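You operate a simulated robot arm through the tools that you are given. There is no shell and no other tool.

You run a simulated two-armed robot. Do the job below in one go: nothing can be reset, and whatever is moved stays where it is left.

TASK
Lid on the sugar bowl, jam and honey on the brown tray, then slide the tray onto the red runner. Set down upright: jam jar, honey jar.

The check looks at the end state, three seconds after you hand in, the way a careful person would. Anything else that was tipped, shoved, dropped, spilled or broken makes it a failure. Lids that push on must go on centred and level and be pressed home; caps that screw on are set level and turned clockwise until they are tight.

THE ROBOT
Two 7-joint arms with fingered hands on one trunk that stands fixed in place. Base frame: the origin is at the foot of the trunk, x ahead of it, y to its left, z up; the work surface is at about z = 750. Lengths are in mm, angles in rad, forces in N, time in s.
The left shoulder is at [30, 119, 969], the right one opposite. With the tool pointing down near the work surface each hand reaches from about 360 to 780 mm from the base axis, measured 20 degrees to its own side. Payload 3.8 kg a hand.
The TCP of each hand is the grasp point between the finger pads, 25 mm short of the fingertips. In the tool frame z runs along the fingers and y along their closing line. Largest opening 88 mm; the body of the gripper starts 29 mm behind the TCP. The gripper is a hand of 4 fingers: y runs from the thumb to the fingers, the wrist lies at [-13, -106, -174] in the tool frame, and closing takes about 1.5 s.
Orientation is that of the tool frame in the base frame, as a unit quaternion [x, y, z, w]. With the fingers straight down and the wrist toward the robot, the tool's x, y and z point along [0, 1, 0], [1, 0, 0] and [0, 0, -1] of the base frame.

THE INTERFACE
- The arms move only by the tool send_rows. It takes "left_steps", "right_steps" or both (then of equal length, played together; a hand with none holds still); each is a list of rows, each an object of numbers (a shift or turn left out is 0, a gripper value left out holds the last): "ax", "ay", "az": the turn, a rotation vector about the base's x, y, z in rad; "x", "y", "z": the shift along the base's x, y, z in mm; "hand": the finger opening in mm, from 0 to 88. In form: [{"ax": .., "ay": .., "az": .., "x": .., "y": .., "z": .., "hand": ..}, ...]. A call has 1 to 20 rows; each row shifts and turns the commanded pose from where the row before left it. Each row takes 0.2 s and may step no farther than 50 mm and 0.15 rad from the row before; otherwise, or with a gripper value out of range, the whole call is refused. A pose out of reach is approached as far as the arm can. The call stops where the force on the tool passes 40 N (or 10 N more than at its start, if that is more) or the arm is blocked; 0.2 s more then pass. The fingers move at their own pace (about 153 mm/s each) and stop on an object; they squeeze with about 32 N. The grip force told is the motor's: it shows also when the fingers shut on nothing. Time passes only in rows, and 0.2 s behind the last, so rows that do not move let the fingers close. It gives the time, the measured TCP pose, the force on the tool (base axes), the opening and the grip force at its end, in the units of the frame above (readings bear some noise), with the torque about the TCP (base axes, N m) and any sound that the robot's microphone picked up, and new pictures: "pictures" is both (left out), scene, wrist or none (wrist: the cameras of the hands that moved).
- Cameras (640 x 400 px; columns grow to the right, rows downward): "scene" is now at [78.9, -12.8, 1534.3]; the picture's right is [-0.12, -0.99, 0.00], its down [-0.70, 0.08, -0.71] and it looks along [0.71, -0.09, -0.70] (base axes); focal length 342 px, centre (320, 200). "left" rides on the left gripper at [-64, -83, -98] in its tool frame; the picture's right is [-0.62, -0.37, 0.69], its down [0.71, -0.63, 0.30] and it looks along [0.32, 0.68, 0.65] (tool axes); focal length 265 px, centre (320, 200). "right" rides on the right gripper at [64, -83, -98] in its tool frame; the picture's right is [-0.62, 0.37, -0.69], its down [-0.71, -0.63, 0.30] and it looks along [-0.32, 0.68, 0.65] (tool axes); focal length 265 px, centre (320, 200). There is no depth. A picture from a camera that has moved, and an enlarged one, comes with that camera's place and axes in the base frame and with its lens. The place of the scene camera against the robot may be out by one fixed shift of up to 25 mm in any direction.
- slide_trunk(by): slides the trunk up (or, below 0, down) by that many mm; the arms and the scene camera ride with it, the base frame stays. It gives what a move gives, with no picture.
- preshape(shape, hand): the hand has 4 fingers and takes this shape, open, in about a second: jaw (thumb against the fingers, like two jaws); tri (thumb and two fingers); tip (a fingertip pinch); poke (one finger out to press); point (the index stretched); flat (the hand flat); cup (the hand cupped); fist (a fist). The gripper value then closes the fingers along that shape, each until it touches; the sizes above hold for jaw. It gives what a move gives, with no picture.
- turn_head(pan, tilt): turns the head with the scene camera to pan (to the left, within 2.094 rad either way) and tilt (down, from -0.506 to 1.204), counted from straight ahead of the robot. It gives what a move gives, and a new picture of the scene camera.
- close_up(camera, box): a new picture of the part [left, top, right, bottom] of that camera's present view, enlarged. No time passes.
- finish_job(): hands the job in; it is judged then, once.

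Places have to be worked out from the pictures, the camera data and where the tool is seen. Open the grippers and draw the arms clear of the work before you hand the job in, unless the task says otherwise.

The tools are called by a JSON object that holds its "method" and its "body". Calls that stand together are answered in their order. send_rows: Moves the arms, as the interface text tells. Its arguments: {"type":"object","properties":{"left_steps":{"type":"array"},"right_steps":{"type":"array"},"pictures":{"type":"string","enum":["both","scene","wrist","none"]}},"required":[]} The other tools are called the same way: slide_trunk (by) slides the trunk up or down; preshape (shape, hand) gives the hand a shape; turn_head (pan, tilt) turns the head that bears the scene camera; close_up (camera, box) takes an enlarged picture of a part of a camera's view; finish_job () hands the job in.

At the start:

```text
time: 0.0
left_tool_pos: [579.2, 164.2, 1102.2]
left_tool_rot: [0.707, 0.707, 0.0, 0.0]
left_wrist_force: [0.3, 0.3, 0.2]
left_torque: [-0.03, -0.02, 0.01]
left_gripper_width: 87.5
left_grasp_force: 0.0
left_shape: jaw
right_tool_pos: [548.3, -219.4, 1075.8]
right_tool_rot: [0.707, 0.707, 0.0, -0.001]
right_wrist_force: [0.2, 0.0, 0.4]
right_torque: [-0.02, -0.01, 0.01]
right_gripper_width: 87.6
right_grasp_force: 0.0
right_shape: jaw
trunk travel left (down, up): [-125.0, 465.0]
head pan, tilt: [-0.12, 0.778]
```

scene: 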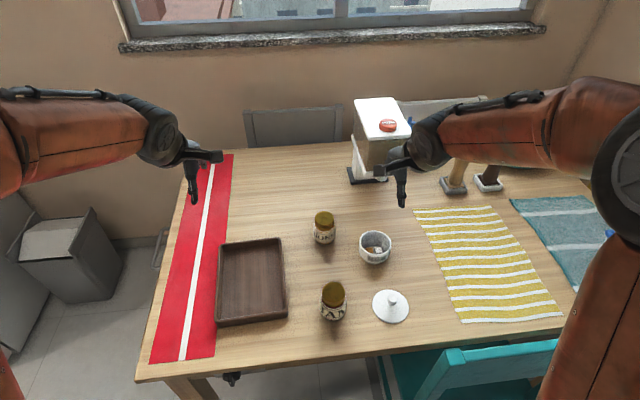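
right: 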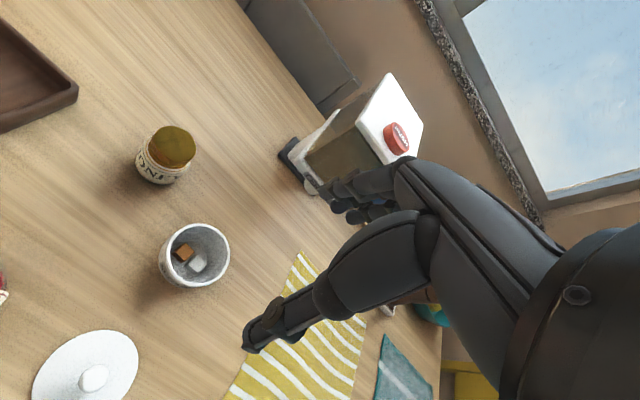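
left: 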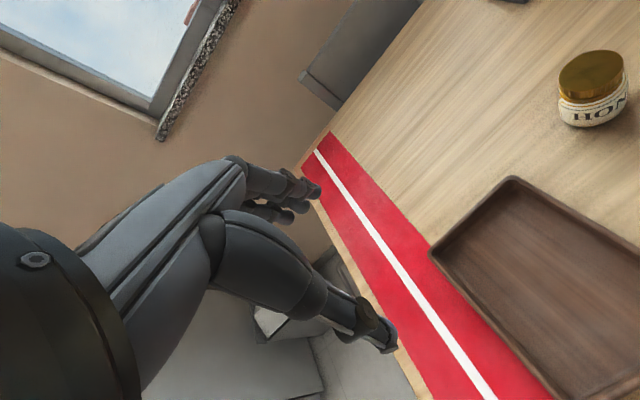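

I'm starting by looking closely at the objects in the scene view before moving anything: the lid, bowl, jars, tray and runner.

{"method": "close_up", "body": {"camera": "scene", "box": [290, 195, 430, 335]}}

{"method": "close_up", "body": {"camera": "scene", "box": [130, 140, 300, 390]}}

{"method": "close_up", "body": {"camera": "scene", "box": [330, 80, 530, 220]}}

```text
2.86 times, centred on (360, 265) of scene
camera zoom: at [78.9, -12.8, 1534.3], right [-0.12, -0.99, 0.0], down [-0.7, 0.08, -0.71], along [0.71, -0.09, -0.7], focal length 977 px, centre (206, 14)
```

zoom: 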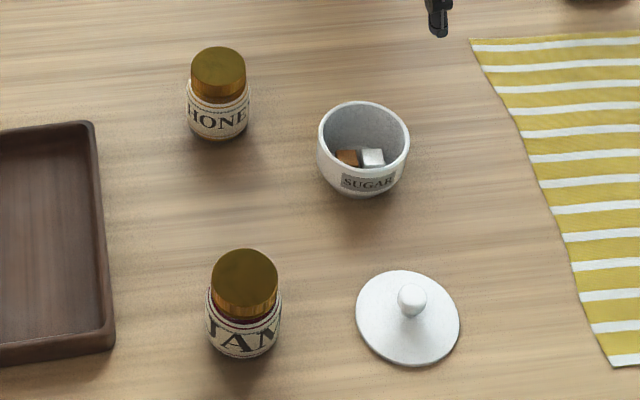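

```text
1.60 times, centred on (215, 265) of scene
camera zoom: at [78.9, -12.8, 1534.3], right [-0.12, -0.99, 0.0], down [-0.7, 0.08, -0.71], along [0.71, -0.09, -0.7], focal length 547 px, centre (488, 96)
```

zoom: 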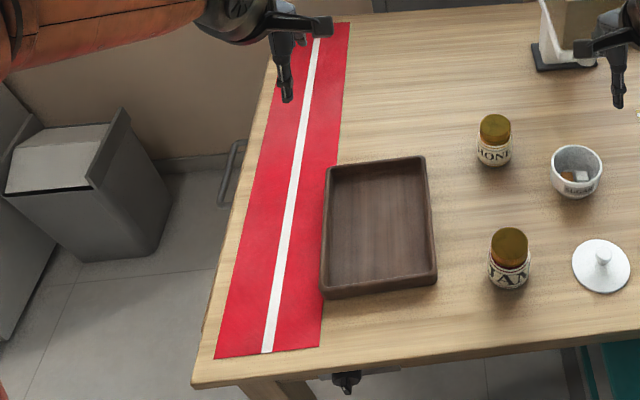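

```text
2.86 times, centred on (430, 150) of scene
camera zoom: at [78.9, -12.8, 1534.3], right [-0.12, -0.99, 0.0], down [-0.7, 0.08, -0.71], along [0.71, -0.09, -0.7], focal length 977 px, centre (6, 343)
```

zoom: 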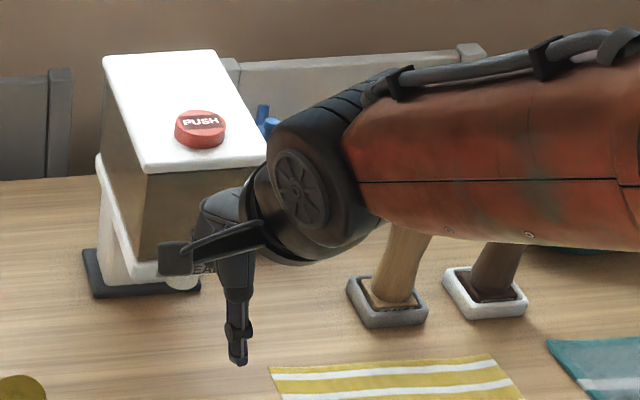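

The wrist-camera rays suggest the scene camera reads about 22 mm far in x and 16 mm off in y. That puts the lid near (450, -224) and the bowl near (600, -215). I'll hover the right hand over the lid to refine this.

{"method": "send_rows", "body": {"right_steps": [{"x": -20, "y": -1, "z": -25}, {"x": -20, "y": -1, "z": -25}, {"x": -20, "y": -1, "z": -25}, {"x": -20, "y": -1, "z": -25}, {"x": -18, "y": -1, "z": -26}, {}], "pictures": "both"}}

```text
time: 1.4
left_tool_pos: [578.7, 163.9, 1100.5]
left_tool_rot: [0.708, 0.706, 0.0, 0.0]
left_wrist_force: [-0.1, -0.5, 0.4]
left_torque: [-0.02, -0.01, 0.02]
left_gripper_width: 87.6
left_grasp_force: 0.0
left_shape: jaw
right_tool_pos: [450.6, -223.5, 950.8]
right_tool_rot: [0.707, 0.707, -0.001, 0.0]
right_wrist_force: [-0.2, 0.8, 1.2]
right_torque: [0.01, 0.0, 0.01]
right_gripper_width: 87.7
right_grasp_force: 0.0
right_shape: jaw
trunk travel left (down, up): [-125.0, 465.0]
head pan, tilt: [-0.12, 0.778]
camera scene: at [78.6, -12.7, 1534.4], right [-0.12, -0.99, 0.0], down [-0.7, 0.08, -0.71], along [0.71, -0.09, -0.7], focal length 342 px, centre (320, 200)
camera right: at [367.1, -159.5, 1049.8], right [0.37, -0.62, 0.69], down [-0.63, -0.71, -0.3], along [0.68, -0.32, -0.65], focal length 265 px, centre (320, 200)
```

scene: 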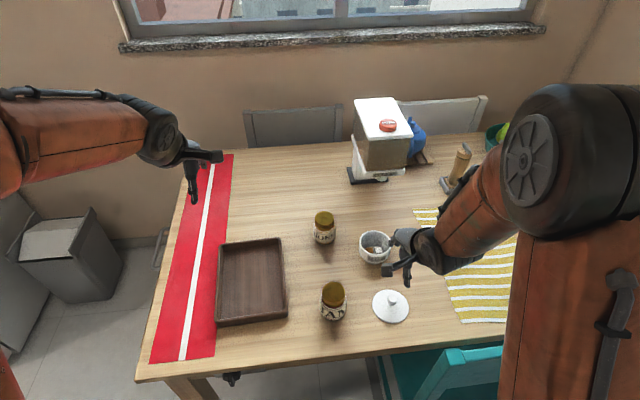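
right: 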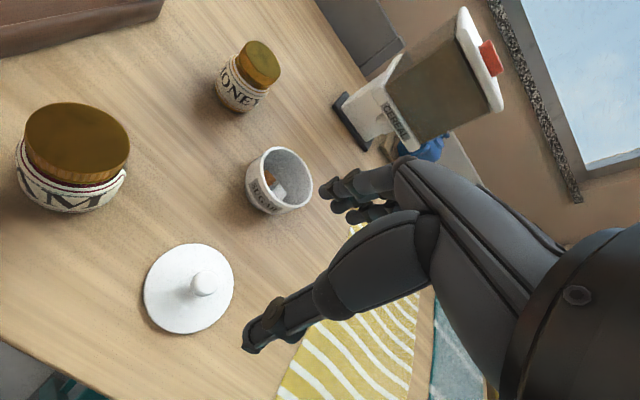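

I'll enlarge the right wrist view to read accurate pixel positions for the lid, knob, bowl and jars.

{"method": "close_up", "body": {"camera": "right", "box": [120, 130, 360, 370]}}

{"method": "close_up", "body": {"camera": "right", "box": [0, 20, 320, 220]}}

```text
1.67 times, centred on (240, 250) of right
camera zoom: at [367.1, -159.5, 1049.8], right [0.37, -0.62, 0.69], down [-0.63, -0.71, -0.3], along [0.68, -0.32, -0.65], focal length 442 px, centre (453, 117)
```

zoom: 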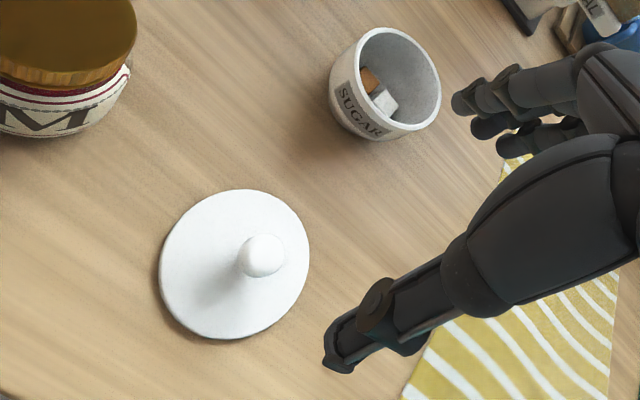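

```text
2.00 times, centred on (160, 120) of right
camera zoom: at [367.1, -159.5, 1049.8], right [0.37, -0.62, 0.69], down [-0.63, -0.71, -0.3], along [0.68, -0.32, -0.65], focal length 531 px, centre (640, 360)
```

zoom: 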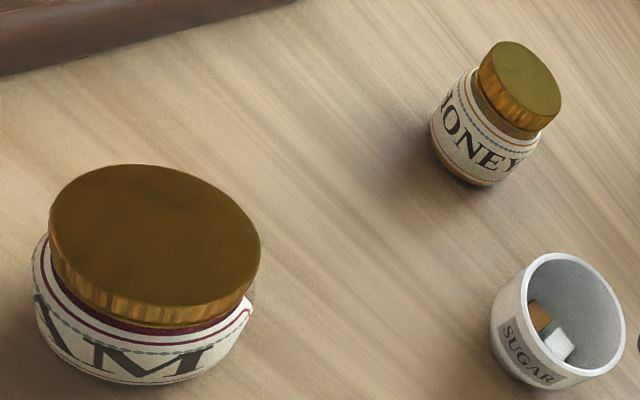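

The lid disc is centred near (445, -226), with its knob (about 25 mm across) centred near z 790. I'll lower the right hand over it with a look partway.

{"method": "send_rows", "body": {"right_steps": [{"x": -2, "y": -1, "z": -25}, {"x": -2, "y": -1, "z": -25}, {"x": -1, "y": -1, "z": -25}, {}], "pictures": "both"}}

{"method": "close_up", "body": {"camera": "right", "box": [120, 130, 440, 400]}}

{"method": "close_up", "body": {"camera": "scene", "box": [340, 210, 480, 340]}}

```text
time: 2.4
left_tool_pos: [580.0, 164.2, 1101.3]
left_tool_rot: [0.706, 0.708, 0.0, -0.001]
left_wrist_force: [-0.4, 0.0, 0.2]
left_torque: [0.0, 0.01, -0.02]
left_gripper_width: 87.7
left_grasp_force: 0.1
left_shape: jaw
right_tool_pos: [445.0, -227.3, 874.8]
right_tool_rot: [0.707, 0.707, -0.001, 0.0]
right_wrist_force: [0.0, -0.4, -0.6]
right_torque: [0.01, 0.02, 0.02]
right_gripper_width: 87.4
right_grasp_force: 0.0
right_shape: jaw
trunk travel left (down, up): [-125.0, 465.0]
head pan, tilt: [-0.12, 0.778]
camera scene: at [78.4, -12.6, 1534.4], right [-0.12, -0.99, 0.0], down [-0.7, 0.08, -0.71], along [0.71, -0.09, -0.7], focal length 342 px, centre (320, 200)
camera right: at [360.7, -163.5, 974.7], right [0.37, -0.62, 0.69], down [-0.63, -0.71, -0.3], along [0.68, -0.32, -0.65], focal length 265 px, centre (320, 200)
```

scene: 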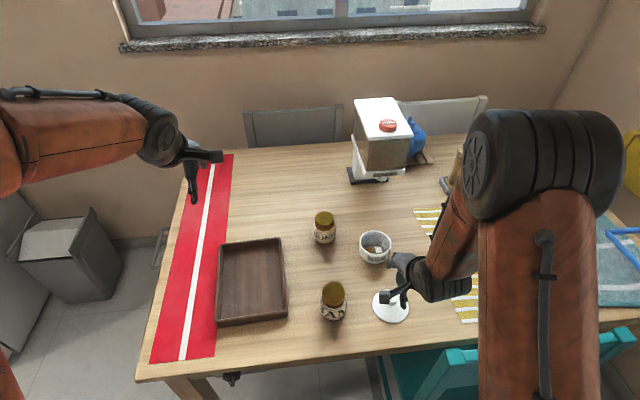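
right: 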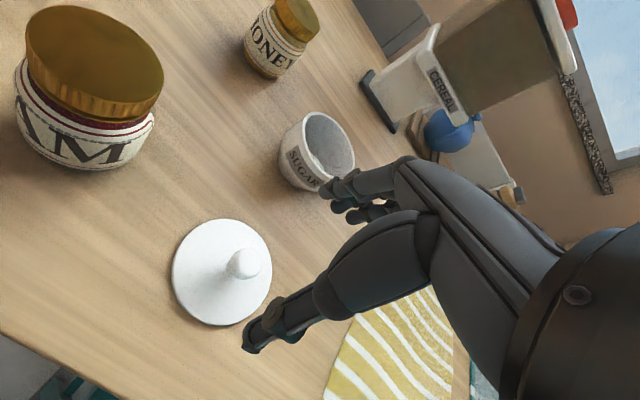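

```text
1.48 times, centred on (280, 265) of right
camera zoom: at [360.7, -163.5, 974.7], right [0.37, -0.62, 0.69], down [-0.63, -0.71, -0.3], along [0.68, -0.32, -0.65], focal length 393 px, centre (379, 104)
```

zoom: 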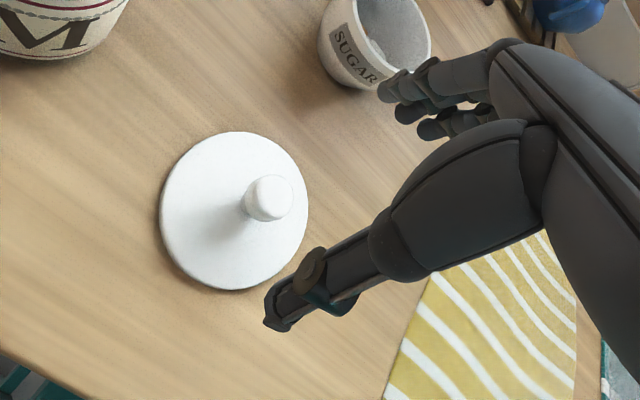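

```text
3.08 times, centred on (410, 275) of scene
camera zoom: at [78.4, -12.6, 1534.4], right [-0.12, -0.99, 0.0], down [-0.7, 0.08, -0.71], along [0.71, -0.09, -0.7], focal length 1052 px, centre (43, -31)
```

zoom: 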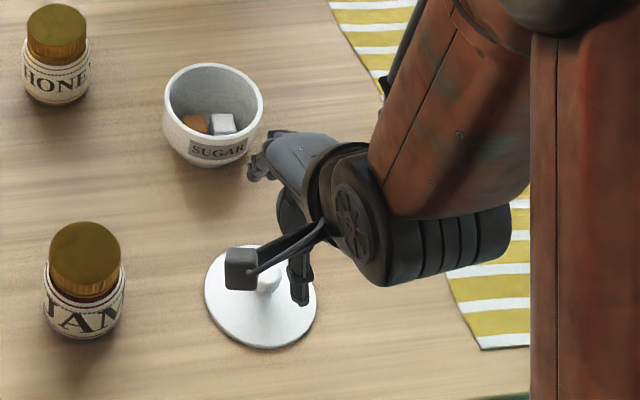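

The knob now triangulates to about (446, -227, 788). I'll lower to z ≈ 798, close the fingers partly, and check clearance over the lid disc.

{"method": "send_rows", "body": {"right_steps": [{"x": 1, "z": -20}, {"z": -20}, {"z": -20}, {"z": -17, "hand": 60}, {"hand": 50}, {}], "pictures": "both"}}

{"method": "close_up", "body": {"camera": "right", "box": [160, 130, 440, 400]}}

{"method": "close_up", "body": {"camera": "scene", "box": [340, 230, 460, 350]}}

```text
time: 3.8
left_tool_pos: [578.8, 164.8, 1101.3]
left_tool_rot: [0.707, 0.707, 0.0, 0.001]
left_wrist_force: [0.5, -0.6, -0.4]
left_torque: [0.01, 0.0, 0.02]
left_gripper_width: 87.8
left_grasp_force: 0.0
left_shape: jaw
right_tool_pos: [444.9, -224.7, 797.7]
right_tool_rot: [0.706, 0.708, 0.0, 0.0]
right_wrist_force: [0.0, 1.0, 0.1]
right_torque: [0.01, 0.02, -0.02]
right_gripper_width: 50.5
right_grasp_force: 0.0
right_shape: jaw
trunk travel left (down, up): [-125.0, 465.0]
head pan, tilt: [-0.12, 0.778]
camera scene: at [79.0, -12.9, 1534.3], right [-0.12, -0.99, 0.0], down [-0.7, 0.08, -0.71], along [0.71, -0.09, -0.7], focal length 342 px, centre (320, 200)
camera right: at [362.1, -162.4, 896.8], right [0.37, -0.62, 0.69], down [-0.63, -0.71, -0.3], along [0.68, -0.32, -0.65], focal length 265 px, centre (320, 200)
```

scene: 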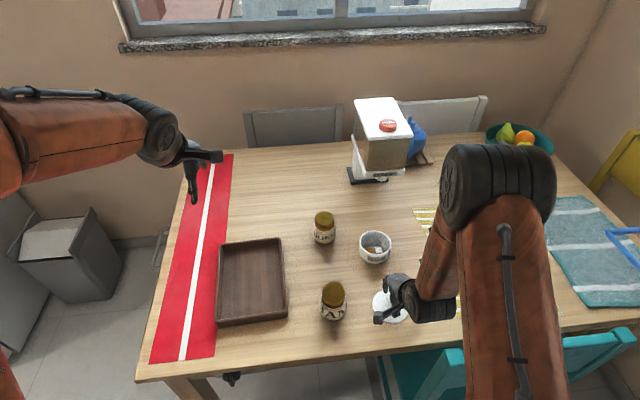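
right: 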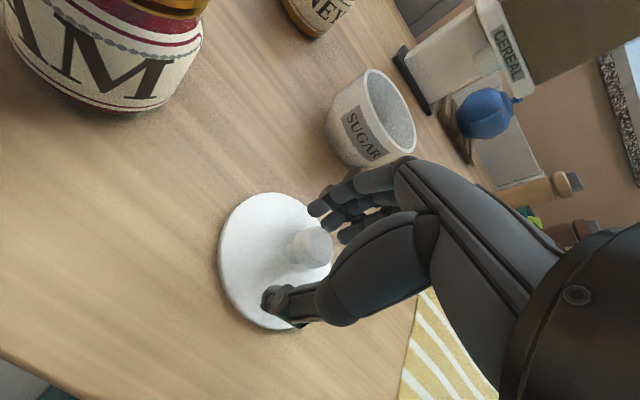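

```text
1.48 times, centred on (300, 265) of right
camera zoom: at [362.1, -162.4, 896.8], right [0.37, -0.62, 0.69], down [-0.63, -0.71, -0.3], along [0.68, -0.32, -0.65], focal length 393 px, centre (350, 104)
```

zoom: 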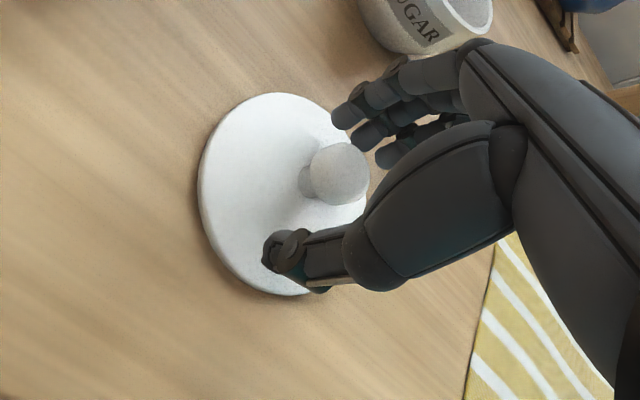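

```text
3.33 times, centred on (400, 290) of scene
camera zoom: at [79.0, -12.9, 1534.3], right [-0.12, -0.99, 0.0], down [-0.7, 0.08, -0.71], along [0.71, -0.09, -0.7], focal length 1140 px, centre (53, -100)
```

zoom: 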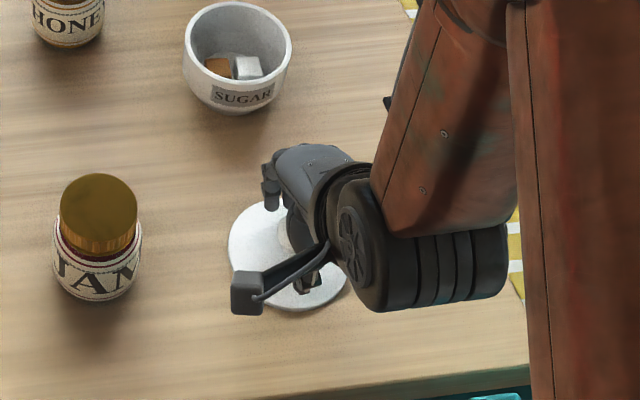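

The knob sits at (446, -227, 788), between the thumb and fingers. I'll lower 6 mm and close on it.

{"method": "send_rows", "body": {"right_steps": [{"x": 0.5, "y": -0.5, "z": -6}, {"hand": 30}, {"hand": 20}, {"hand": 10}, {"hand": 0}, {}, {}, {}], "pictures": "both"}}

{"method": "close_up", "body": {"camera": "right", "box": [160, 130, 440, 400]}}

```text
time: 5.6
left_tool_pos: [578.8, 164.6, 1100.5]
left_tool_rot: [0.707, 0.707, 0.001, 0.0]
left_wrist_force: [-0.1, -1.0, 0.0]
left_torque: [0.0, 0.0, 0.0]
left_gripper_width: 87.4
left_grasp_force: 0.1
left_shape: jaw
right_tool_pos: [446.6, -227.4, 791.5]
right_tool_rot: [0.707, 0.707, 0.0, 0.0]
right_wrist_force: [-0.5, 1.0, 0.7]
right_torque: [0.02, 0.02, 0.01]
right_gripper_width: 11.6
right_grasp_force: 32.1
right_shape: jaw
trunk travel left (down, up): [-125.0, 465.0]
head pan, tilt: [-0.12, 0.778]
camera scene: at [78.8, -12.7, 1534.4], right [-0.12, -0.99, 0.0], down [-0.7, 0.08, -0.71], along [0.71, -0.09, -0.7], focal length 342 px, centre (320, 200)
camera right: at [362.7, -163.2, 890.8], right [0.37, -0.62, 0.69], down [-0.63, -0.71, -0.3], along [0.68, -0.32, -0.65], focal length 265 px, centre (320, 200)
```

scene: 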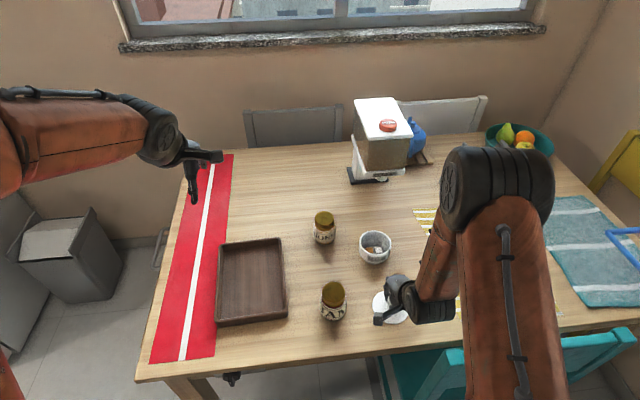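
right: 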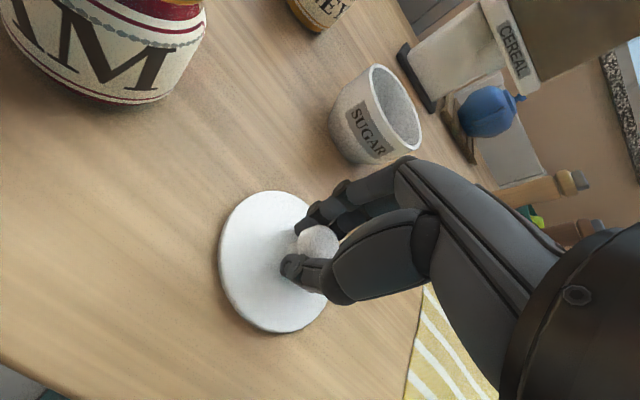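

```text
1.48 times, centred on (300, 265) of right
camera zoom: at [362.7, -163.2, 890.8], right [0.37, -0.62, 0.69], down [-0.63, -0.71, -0.3], along [0.68, -0.32, -0.65], focal length 393 px, centre (350, 104)
```

zoom: 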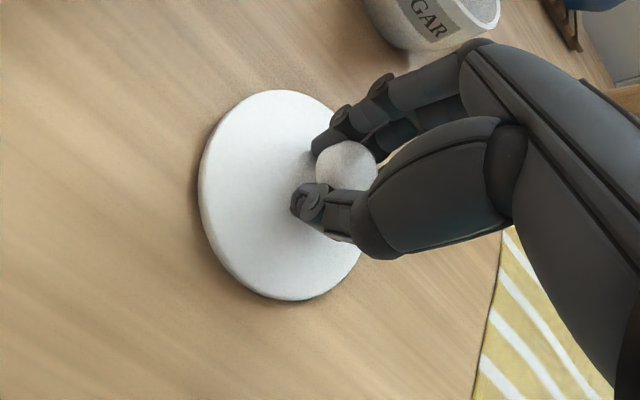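

The fingers closed to 11.6 mm, gripping the neck under the knob's ball, and the lid didn't shift. I'll lift gently and check that it hangs level.

{"method": "send_rows", "body": {"right_steps": [{"z": 5}, {"z": 10}, {"z": 20}, {"z": 25}, {"z": 25}, {}], "pictures": "both"}}

{"method": "close_up", "body": {"camera": "right", "box": [160, 100, 440, 370]}}

{"method": "close_up", "body": {"camera": "scene", "box": [340, 210, 460, 330]}}

```text
time: 7.0
left_tool_pos: [580.3, 164.9, 1100.9]
left_tool_rot: [0.707, 0.707, 0.001, -0.001]
left_wrist_force: [-0.5, 0.3, 0.5]
left_torque: [0.0, 0.0, -0.02]
left_gripper_width: 87.7
left_grasp_force: 0.0
left_shape: jaw
right_tool_pos: [448.0, -226.7, 877.6]
right_tool_rot: [0.707, 0.707, -0.001, -0.001]
right_wrist_force: [-0.6, -1.1, -0.6]
right_torque: [0.02, 0.01, 0.0]
right_gripper_width: 11.8
right_grasp_force: 31.7
right_shape: jaw
trunk travel left (down, up): [-125.0, 465.0]
head pan, tilt: [-0.12, 0.778]
camera scene: at [79.3, -12.9, 1534.3], right [-0.12, -0.99, 0.0], down [-0.7, 0.08, -0.71], along [0.71, -0.09, -0.7], focal length 342 px, centre (320, 200)
camera right: at [364.2, -163.9, 977.0], right [0.37, -0.62, 0.69], down [-0.63, -0.71, -0.3], along [0.68, -0.32, -0.65], focal length 265 px, centre (320, 200)
```

scene: 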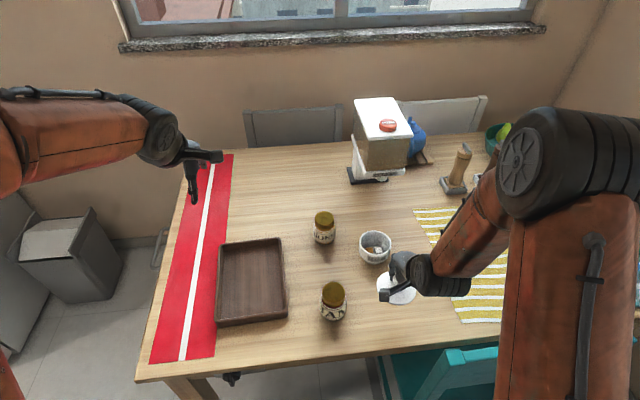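
right: 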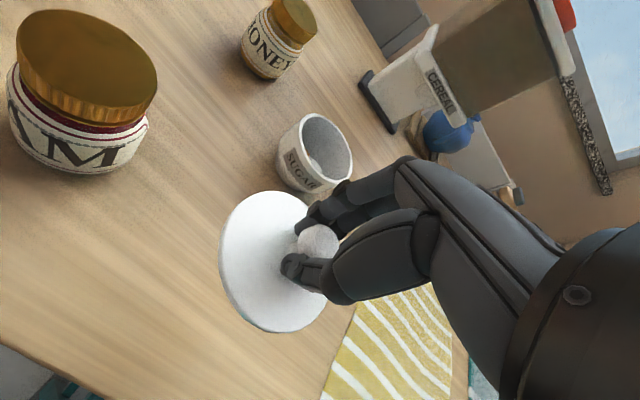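

```text
1.48 times, centred on (300, 235) of right
camera zoom: at [364.2, -163.9, 977.0], right [0.37, -0.62, 0.69], down [-0.63, -0.71, -0.3], along [0.68, -0.32, -0.65], focal length 393 px, centre (350, 148)
```

zoom: 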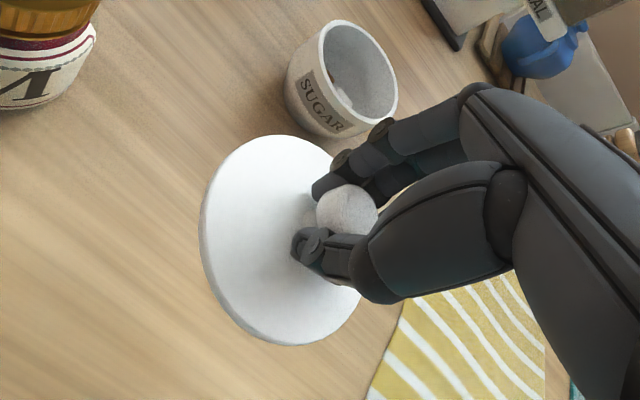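

```text
3.33 times, centred on (400, 270) of scene
camera zoom: at [79.3, -12.9, 1534.3], right [-0.12, -0.99, 0.0], down [-0.7, 0.08, -0.71], along [0.71, -0.09, -0.7], focal length 1140 px, centre (53, -33)
```

zoom: 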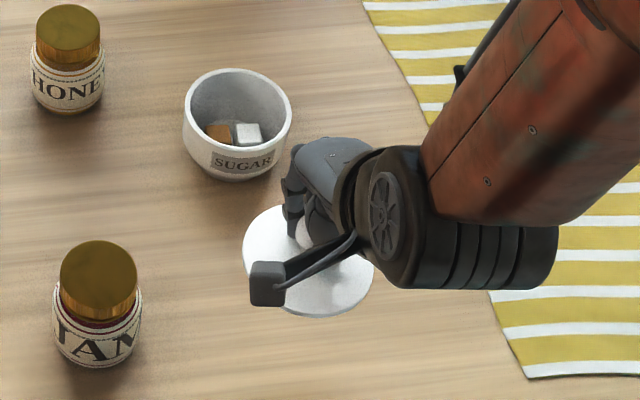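

The lid's pose relative to the hand hasn't changed, so it's held level. Next I'll raise it and shift so the wrist camera sees the bowl from a steeper angle without the lid in the way.

{"method": "send_rows", "body": {"right_steps": [{"x": 10, "y": -10, "z": 20}, {"x": 20, "y": -10, "z": 20}, {"x": 20, "y": -15, "z": 20}, {"x": 20, "y": -15, "z": 20}, {}], "pictures": "both"}}

{"method": "close_up", "body": {"camera": "right", "box": [120, 90, 360, 330]}}

```text
time: 8.2
left_tool_pos: [579.3, 163.8, 1101.5]
left_tool_rot: [0.707, 0.707, 0.0, 0.0]
left_wrist_force: [0.8, -0.1, 0.1]
left_torque: [0.0, 0.01, 0.04]
left_gripper_width: 87.5
left_grasp_force: 0.0
left_shape: jaw
right_tool_pos: [517.9, -277.0, 956.4]
right_tool_rot: [0.706, 0.708, 0.001, -0.001]
right_wrist_force: [0.3, 0.1, 0.2]
right_torque: [-0.03, -0.02, -0.02]
right_gripper_width: 12.0
right_grasp_force: 31.7
right_shape: jaw
trunk travel left (down, up): [-125.0, 465.0]
head pan, tilt: [-0.12, 0.778]
camera scene: at [78.9, -12.7, 1534.3], right [-0.12, -0.99, 0.0], down [-0.7, 0.08, -0.71], along [0.71, -0.09, -0.7], focal length 342 px, centre (320, 200)
camera right: at [434.4, -213.5, 1056.3], right [0.37, -0.62, 0.69], down [-0.63, -0.71, -0.3], along [0.68, -0.32, -0.65], focal length 265 px, centre (320, 200)
```

scene: 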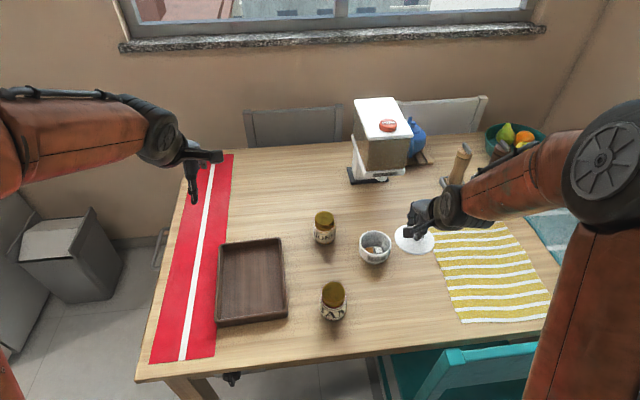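
right: 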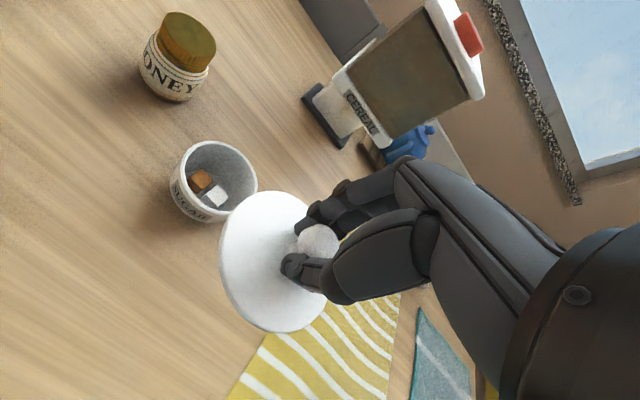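

```text
1.67 times, centred on (240, 210) of right
camera zoom: at [434.4, -213.5, 1056.3], right [0.37, -0.62, 0.69], down [-0.63, -0.71, -0.3], along [0.68, -0.32, -0.65], focal length 442 px, centre (453, 183)
```

zoom: 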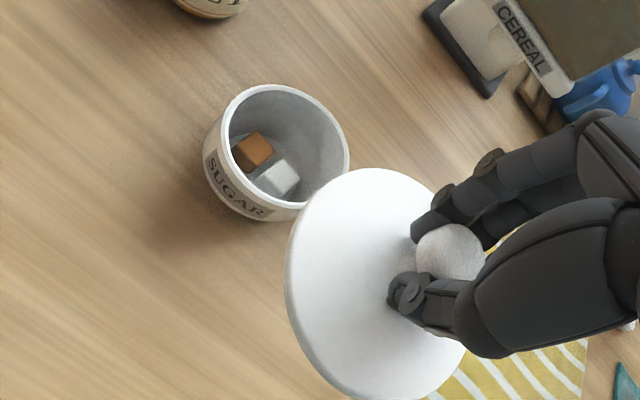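

Correcting for perspective, the bowl's rim centre is near (602, -222) at z ≈ 812, with a radius of about 41 mm. I'll bring the lid above it and lower to a close hover to compare alignment.

{"method": "send_rows", "body": {"right_steps": [{"x": 20, "y": 14, "z": -5}, {"x": 22, "y": 14, "z": -10}, {"x": 22, "y": 14, "z": -15}, {"x": 20, "y": 13, "z": -20}, {"z": -20}, {}], "pictures": "both"}}

{"method": "close_up", "body": {"camera": "right", "box": [160, 130, 400, 370]}}

{"method": "close_up", "body": {"camera": "scene", "box": [330, 190, 430, 290]}}

```text
time: 9.6
left_tool_pos: [578.7, 163.5, 1100.4]
left_tool_rot: [0.706, 0.708, 0.0, 0.001]
left_wrist_force: [-0.8, 0.7, 0.3]
left_torque: [0.02, 0.0, 0.0]
left_gripper_width: 87.8
left_grasp_force: 0.0
left_shape: jaw
right_tool_pos: [600.2, -221.5, 888.0]
right_tool_rot: [0.706, 0.708, 0.001, 0.0]
right_wrist_force: [-0.2, 0.1, -0.6]
right_torque: [-0.05, 0.0, 0.0]
right_gripper_width: 11.5
right_grasp_force: 32.5
right_shape: jaw
trunk travel left (down, up): [-125.0, 465.0]
head pan, tilt: [-0.12, 0.778]
camera scene: at [79.0, -12.6, 1534.4], right [-0.12, -0.99, 0.0], down [-0.7, 0.08, -0.71], along [0.71, -0.09, -0.7], focal length 342 px, centre (320, 200)
camera right: at [517.3, -158.1, 987.6], right [0.37, -0.62, 0.69], down [-0.63, -0.71, -0.3], along [0.68, -0.32, -0.65], focal length 265 px, centre (320, 200)
```

scene: 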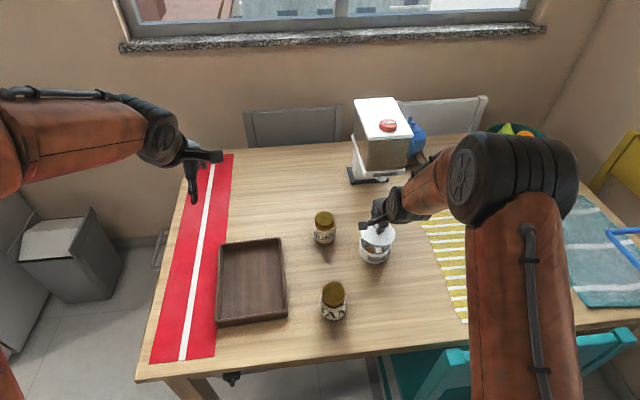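
right: 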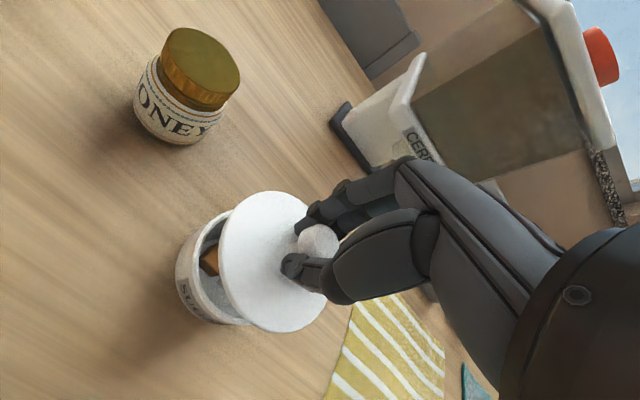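

```text
1.67 times, centred on (280, 250) of right
camera zoom: at [517.3, -158.1, 987.6], right [0.37, -0.62, 0.69], down [-0.63, -0.71, -0.3], along [0.68, -0.32, -0.65], focal length 442 px, centre (387, 117)
```

zoom: 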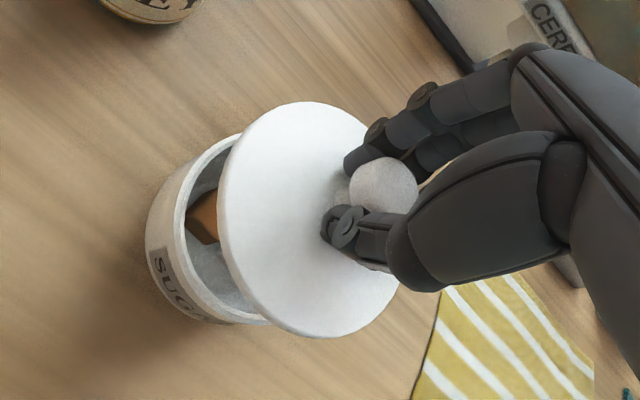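

```text
4.00 times, centred on (380, 240) of scene
camera zoom: at [79.0, -12.6, 1534.4], right [-0.12, -0.99, 0.0], down [-0.7, 0.08, -0.71], along [0.71, -0.09, -0.7], focal length 1368 px, centre (80, 40)
```

zoom: 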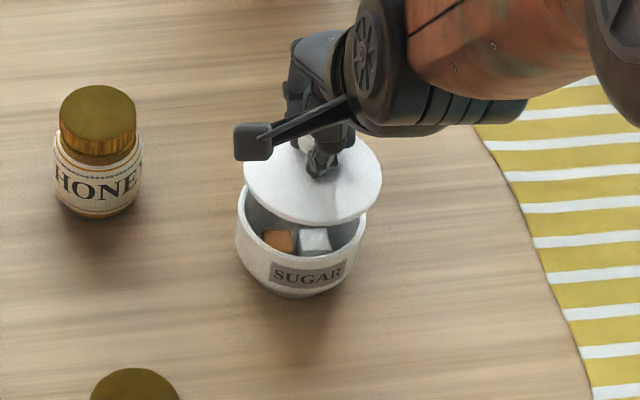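

The scene view shows the lid about 3 mm too far toward -y, and the wrist view agrees. I'll zoom in further to check x alignment before the final lowering.

{"method": "close_up", "body": {"camera": "scene", "box": [352, 215, 402, 270]}}

{"method": "close_up", "body": {"camera": "right", "box": [170, 180, 310, 340]}}

```text
7.27 times, centred on (377, 242) of scene
camera zoom: at [79.0, -12.6, 1534.4], right [-0.12, -0.99, 0.0], down [-0.7, 0.08, -0.71], along [0.71, -0.09, -0.7], focal length 2486 px, centre (-94, -109)
```

zoom: 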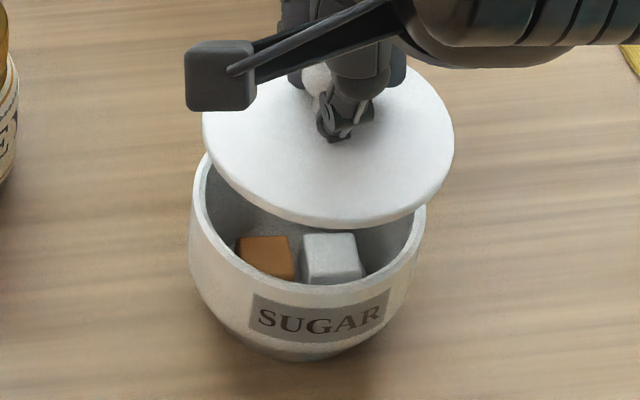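

```text
2.50 times, centred on (240, 260) of right
camera zoom: at [517.3, -158.1, 987.6], right [0.37, -0.62, 0.69], down [-0.63, -0.71, -0.3], along [0.68, -0.32, -0.65], focal length 664 px, centre (520, 50)
```

zoom: 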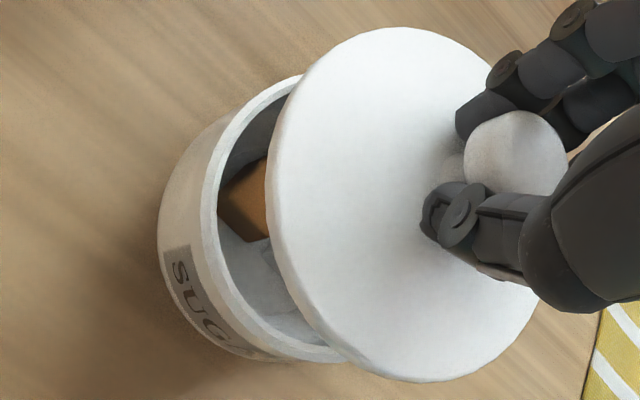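

The lid needs about +2.9 mm in y, and x is still uncertain by a few mm because of the rim height. I'll correct y and lower 14 mm, so the comparison depends less on height.

{"method": "send_rows", "body": {"right_steps": [{"y": 2.8, "z": -7}, {"z": -7}, {}], "pictures": "wrist"}}

{"method": "close_up", "body": {"camera": "scene", "box": [352, 215, 402, 270]}}

{"method": "close_up", "body": {"camera": "right", "box": [170, 180, 310, 340]}}

```text
time: 10.4
left_tool_pos: [579.2, 163.7, 1101.1]
left_tool_rot: [0.707, 0.708, 0.0, 0.0]
left_wrist_force: [1.2, 0.3, 0.1]
left_torque: [0.0, -0.01, 0.01]
left_gripper_width: 87.6
left_grasp_force: 0.0
left_shape: jaw
right_tool_pos: [601.9, -219.2, 873.1]
right_tool_rot: [0.707, 0.707, 0.0, 0.0]
right_wrist_force: [-0.4, 0.0, -0.3]
right_torque: [0.0, 0.0, -0.01]
right_gripper_width: 11.6
right_grasp_force: 32.2
right_shape: jaw
trunk travel left (down, up): [-125.0, 465.0]
head pan, tilt: [-0.12, 0.778]
camera right: at [517.2, -156.0, 973.4], right [0.37, -0.62, 0.69], down [-0.63, -0.71, -0.3], along [0.68, -0.32, -0.65], focal length 265 px, centre (320, 200)
```

right: 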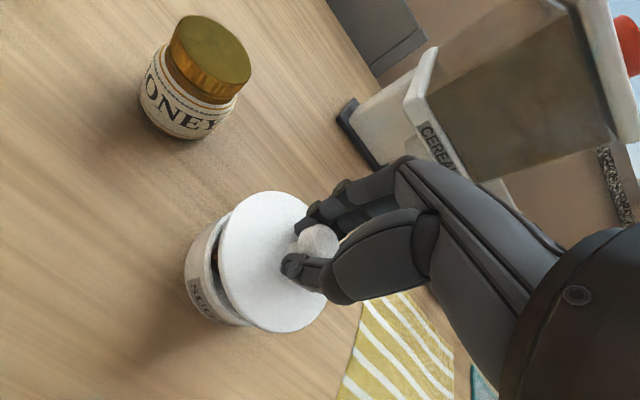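

```text
7.27 times, centred on (377, 242) of scene
camera zoom: at [79.0, -12.8, 1534.3], right [-0.12, -0.99, 0.0], down [-0.7, 0.08, -0.71], along [0.71, -0.09, -0.7], focal length 2486 px, centre (-94, -109)
```

zoom: 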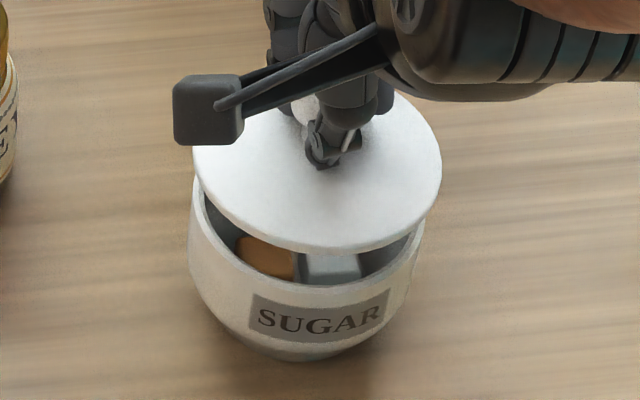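

```text
2.50 times, centred on (240, 260) of right
camera zoom: at [517.2, -156.0, 973.4], right [0.37, -0.62, 0.69], down [-0.63, -0.71, -0.3], along [0.68, -0.32, -0.65], focal length 664 px, centre (520, 50)
```

zoom: 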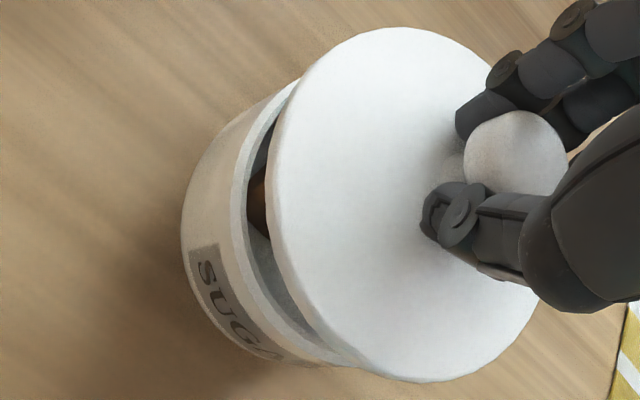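

In the scene view y is now within about 1 mm. I'll nudge +0.7 in y and lower another 12 mm for a near-contact comparison.

{"method": "send_rows", "body": {"right_steps": [{"y": 0.7, "z": -6}, {"z": -6}, {}], "pictures": "none"}}

{"method": "close_up", "body": {"camera": "scene", "box": [352, 215, 402, 270]}}

{"method": "close_up", "body": {"camera": "right", "box": [170, 180, 310, 340]}}

```text
time: 11.2
left_tool_pos: [579.5, 163.7, 1101.2]
left_tool_rot: [0.707, 0.707, 0.0, 0.0]
left_wrist_force: [-0.3, -0.4, 0.5]
left_torque: [0.0, 0.0, 0.02]
left_gripper_width: 87.4
left_grasp_force: 0.0
left_shape: jaw
right_tool_pos: [601.7, -218.9, 860.7]
right_tool_rot: [0.708, 0.707, 0.001, 0.0]
right_wrist_force: [-0.2, -1.0, -1.3]
right_torque: [0.0, -0.05, -0.03]
right_gripper_width: 11.5
right_grasp_force: 32.0
right_shape: jaw
trunk travel left (down, up): [-125.0, 465.0]
head pan, tilt: [-0.12, 0.778]
```

```text
7.27 times, centred on (377, 242) of scene
camera zoom: at [78.9, -12.8, 1534.3], right [-0.12, -0.99, 0.0], down [-0.7, 0.08, -0.71], along [0.71, -0.09, -0.7], focal length 2486 px, centre (-94, -109)
```

zoom: 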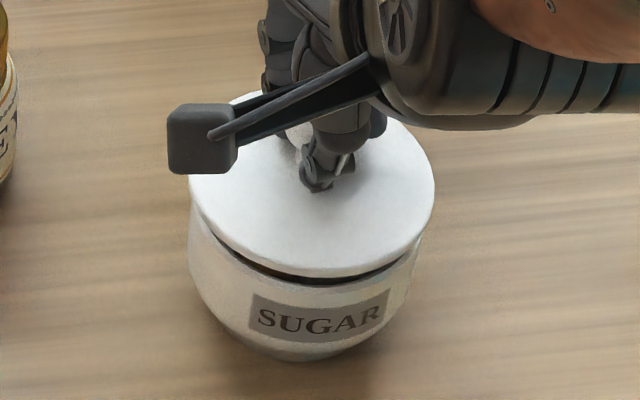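

```text
2.50 times, centred on (240, 260) of right
camera zoom: at [517.6, -155.5, 960.3], right [0.37, -0.62, 0.69], down [-0.63, -0.71, -0.3], along [0.68, -0.32, -0.65], focal length 664 px, centre (520, 50)
```

zoom: 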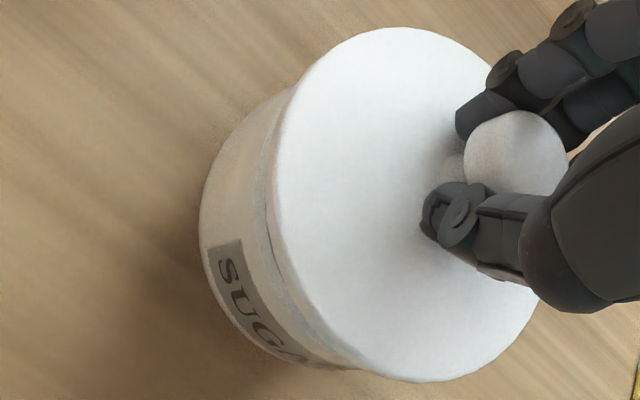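

y is aligned now. I'll lower 6 mm more and compare the front and left gaps around the rim.

{"method": "send_rows", "body": {"right_steps": [{"z": -3}, {"z": -3}, {}], "pictures": "none"}}

{"method": "close_up", "body": {"camera": "scene", "box": [352, 215, 402, 270]}}

{"method": "close_up", "body": {"camera": "right", "box": [190, 190, 290, 340]}}

```text
time: 12.0
left_tool_pos: [579.4, 163.3, 1101.8]
left_tool_rot: [0.707, 0.707, 0.0, 0.0]
left_wrist_force: [-0.2, 0.4, 0.5]
left_torque: [-0.02, 0.0, -0.04]
left_gripper_width: 87.6
left_grasp_force: 0.1
left_shape: jaw
right_tool_pos: [601.6, -218.5, 855.9]
right_tool_rot: [0.707, 0.707, 0.0, 0.001]
right_wrist_force: [0.2, 0.1, -0.7]
right_torque: [-0.04, 0.02, -0.01]
right_gripper_width: 11.8
right_grasp_force: 32.4
right_shape: jaw
trunk travel left (down, up): [-125.0, 465.0]
head pan, tilt: [-0.12, 0.778]
```

```text
7.27 times, centred on (377, 242) of scene
camera zoom: at [79.0, -12.8, 1534.3], right [-0.12, -0.99, 0.0], down [-0.7, 0.08, -0.71], along [0.71, -0.09, -0.7], focal length 2486 px, centre (-94, -109)
```

zoom: 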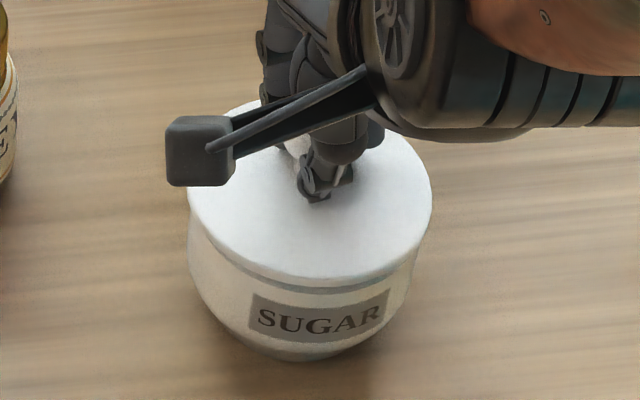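

```text
2.67 times, centred on (240, 265) of right
camera zoom: at [517.5, -155.4, 954.8], right [0.37, -0.62, 0.69], down [-0.63, -0.71, -0.3], along [0.68, -0.32, -0.65], focal length 708 px, centre (533, 27)
```

zoom: 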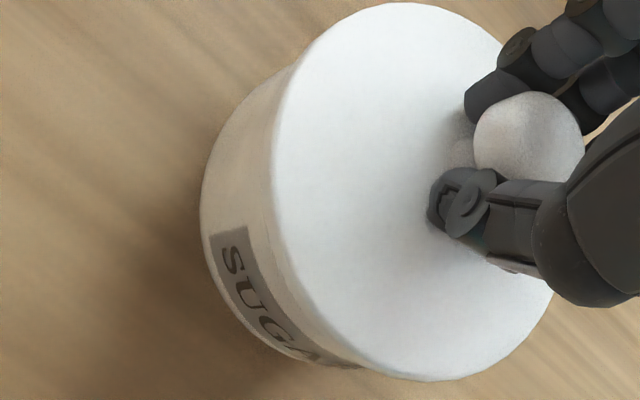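

The lid is very close to the rim and there's no contact force yet. I'll keep lowering in small steps, watching the force.

{"method": "send_rows", "body": {"right_steps": [{"z": -1}, {"z": -1}, {}], "pictures": "none"}}

{"method": "close_up", "body": {"camera": "scene", "box": [357, 225, 397, 265]}}

{"method": "close_up", "body": {"camera": "right", "box": [190, 210, 290, 340]}}

```text
time: 12.8
left_tool_pos: [579.8, 163.6, 1101.0]
left_tool_rot: [0.707, 0.707, 0.0, 0.0]
left_wrist_force: [-0.6, 1.0, -0.4]
left_torque: [0.01, 0.02, 0.0]
left_gripper_width: 87.5
left_grasp_force: 0.1
left_shape: jaw
right_tool_pos: [600.4, -218.8, 853.7]
right_tool_rot: [0.707, 0.707, 0.001, 0.0]
right_wrist_force: [0.4, 0.1, -1.5]
right_torque: [0.02, -0.01, -0.02]
right_gripper_width: 11.6
right_grasp_force: 31.6
right_shape: jaw
trunk travel left (down, up): [-125.0, 465.0]
head pan, tilt: [-0.12, 0.778]
```

```text
10.00 times, centred on (377, 245) of scene
camera zoom: at [79.0, -12.8, 1534.3], right [-0.12, -0.99, 0.0], down [-0.7, 0.08, -0.71], along [0.71, -0.09, -0.7], focal length 3419 px, centre (-250, -250)
```

zoom: 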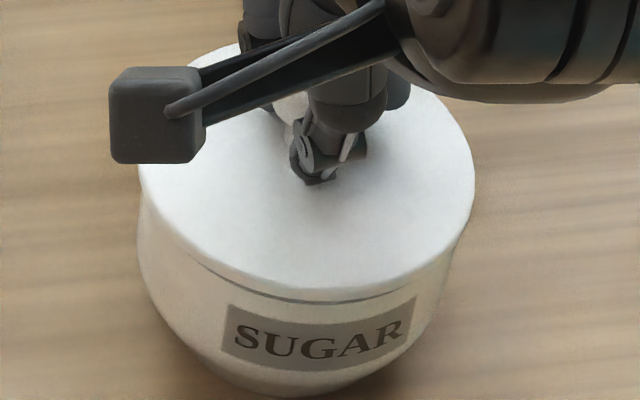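

```text
3.08 times, centred on (240, 275) of right
camera zoom: at [517.2, -155.8, 952.7], right [0.37, -0.62, 0.69], down [-0.63, -0.71, -0.3], along [0.68, -0.32, -0.65], focal length 817 px, centre (566, -31)
```

zoom: 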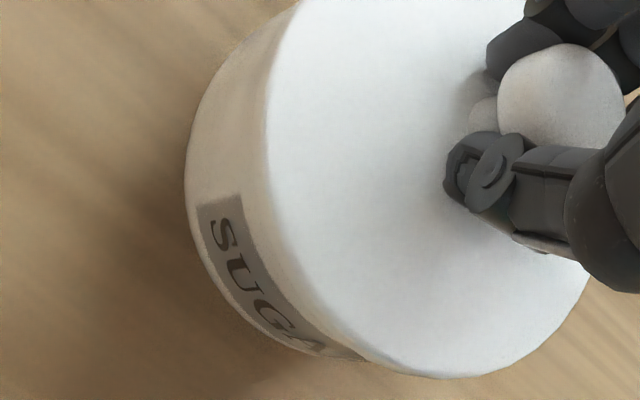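

In the scene view the lid sits about 0.8 mm off in y. I'll correct that and keep lowering 1 mm at a time to feel for contact.

{"method": "send_rows", "body": {"right_steps": [{"y": 0.7}, {"z": -1}, {"z": -1}, {}], "pictures": "none"}}

{"method": "close_up", "body": {"camera": "scene", "box": [357, 225, 397, 265]}}

```text
time: 13.8
left_tool_pos: [579.5, 163.5, 1100.6]
left_tool_rot: [0.707, 0.707, -0.001, 0.001]
left_wrist_force: [-0.1, -0.1, -0.3]
left_torque: [0.02, 0.01, 0.02]
left_gripper_width: 87.8
left_grasp_force: 0.0
left_shape: jaw
right_tool_pos: [600.9, -218.7, 850.5]
right_tool_rot: [0.707, 0.707, 0.0, 0.001]
right_wrist_force: [0.7, -0.4, 0.7]
right_torque: [-0.01, 0.01, -0.03]
right_gripper_width: 11.6
right_grasp_force: 31.7
right_shape: jaw
trunk travel left (down, up): [-125.0, 465.0]
head pan, tilt: [-0.12, 0.778]
```

```text
10.00 times, centred on (377, 245) of scene
camera zoom: at [79.0, -12.8, 1534.3], right [-0.12, -0.99, 0.0], down [-0.7, 0.08, -0.71], along [0.71, -0.09, -0.7], focal length 3419 px, centre (-250, -250)
```

zoom: 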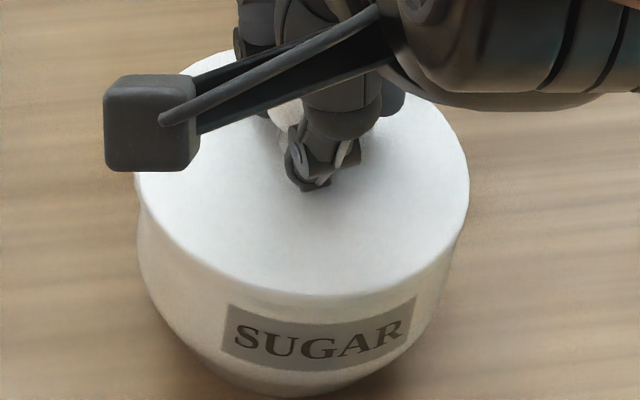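

The lid is centred left to right on the bowl. I'll continue down in small steps.

{"method": "send_rows", "body": {"right_steps": [{"z": -1}, {"z": -1}, {}], "pictures": "none"}}

{"method": "close_up", "body": {"camera": "scene", "box": [357, 225, 397, 265]}}

{"method": "close_up", "body": {"camera": "right", "box": [190, 210, 290, 340]}}

```text
time: 14.6
left_tool_pos: [578.6, 163.9, 1100.2]
left_tool_rot: [0.707, 0.707, 0.001, 0.0]
left_wrist_force: [-0.4, 0.3, 0.8]
left_torque: [0.01, -0.01, -0.04]
left_gripper_width: 88.0
left_grasp_force: 0.0
left_shape: jaw
right_tool_pos: [601.0, -217.8, 848.7]
right_tool_rot: [0.707, 0.707, 0.0, 0.0]
right_wrist_force: [0.0, -1.6, 2.7]
right_torque: [-0.02, -0.09, -0.02]
right_gripper_width: 11.7
right_grasp_force: 32.2
right_shape: jaw
trunk travel left (down, up): [-125.0, 465.0]
head pan, tilt: [-0.12, 0.778]
```

```text
10.00 times, centred on (377, 245) of scene
camera zoom: at [78.7, -12.8, 1534.4], right [-0.12, -0.99, 0.0], down [-0.7, 0.08, -0.71], along [0.71, -0.09, -0.7], focal length 3419 px, centre (-250, -250)
```

zoom: 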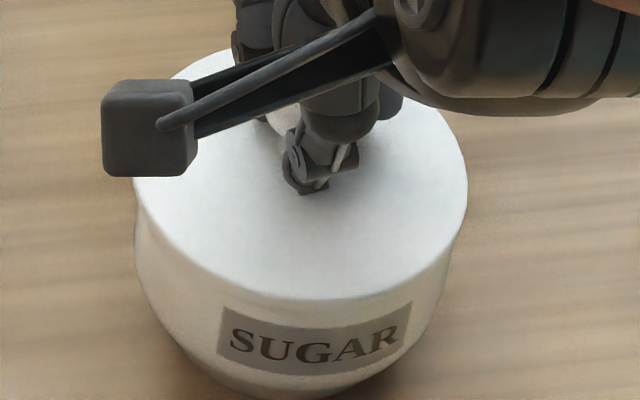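

```text
3.08 times, centred on (240, 275) of right
camera zoom: at [517.2, -154.5, 948.5], right [0.37, -0.62, 0.69], down [-0.63, -0.71, -0.3], along [0.68, -0.32, -0.65], focal length 817 px, centre (566, -31)
```

zoom: 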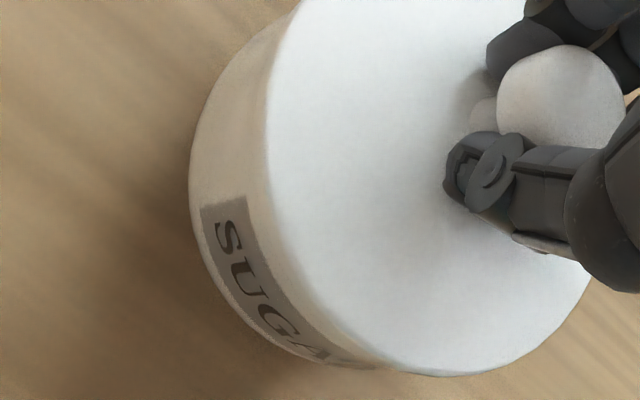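

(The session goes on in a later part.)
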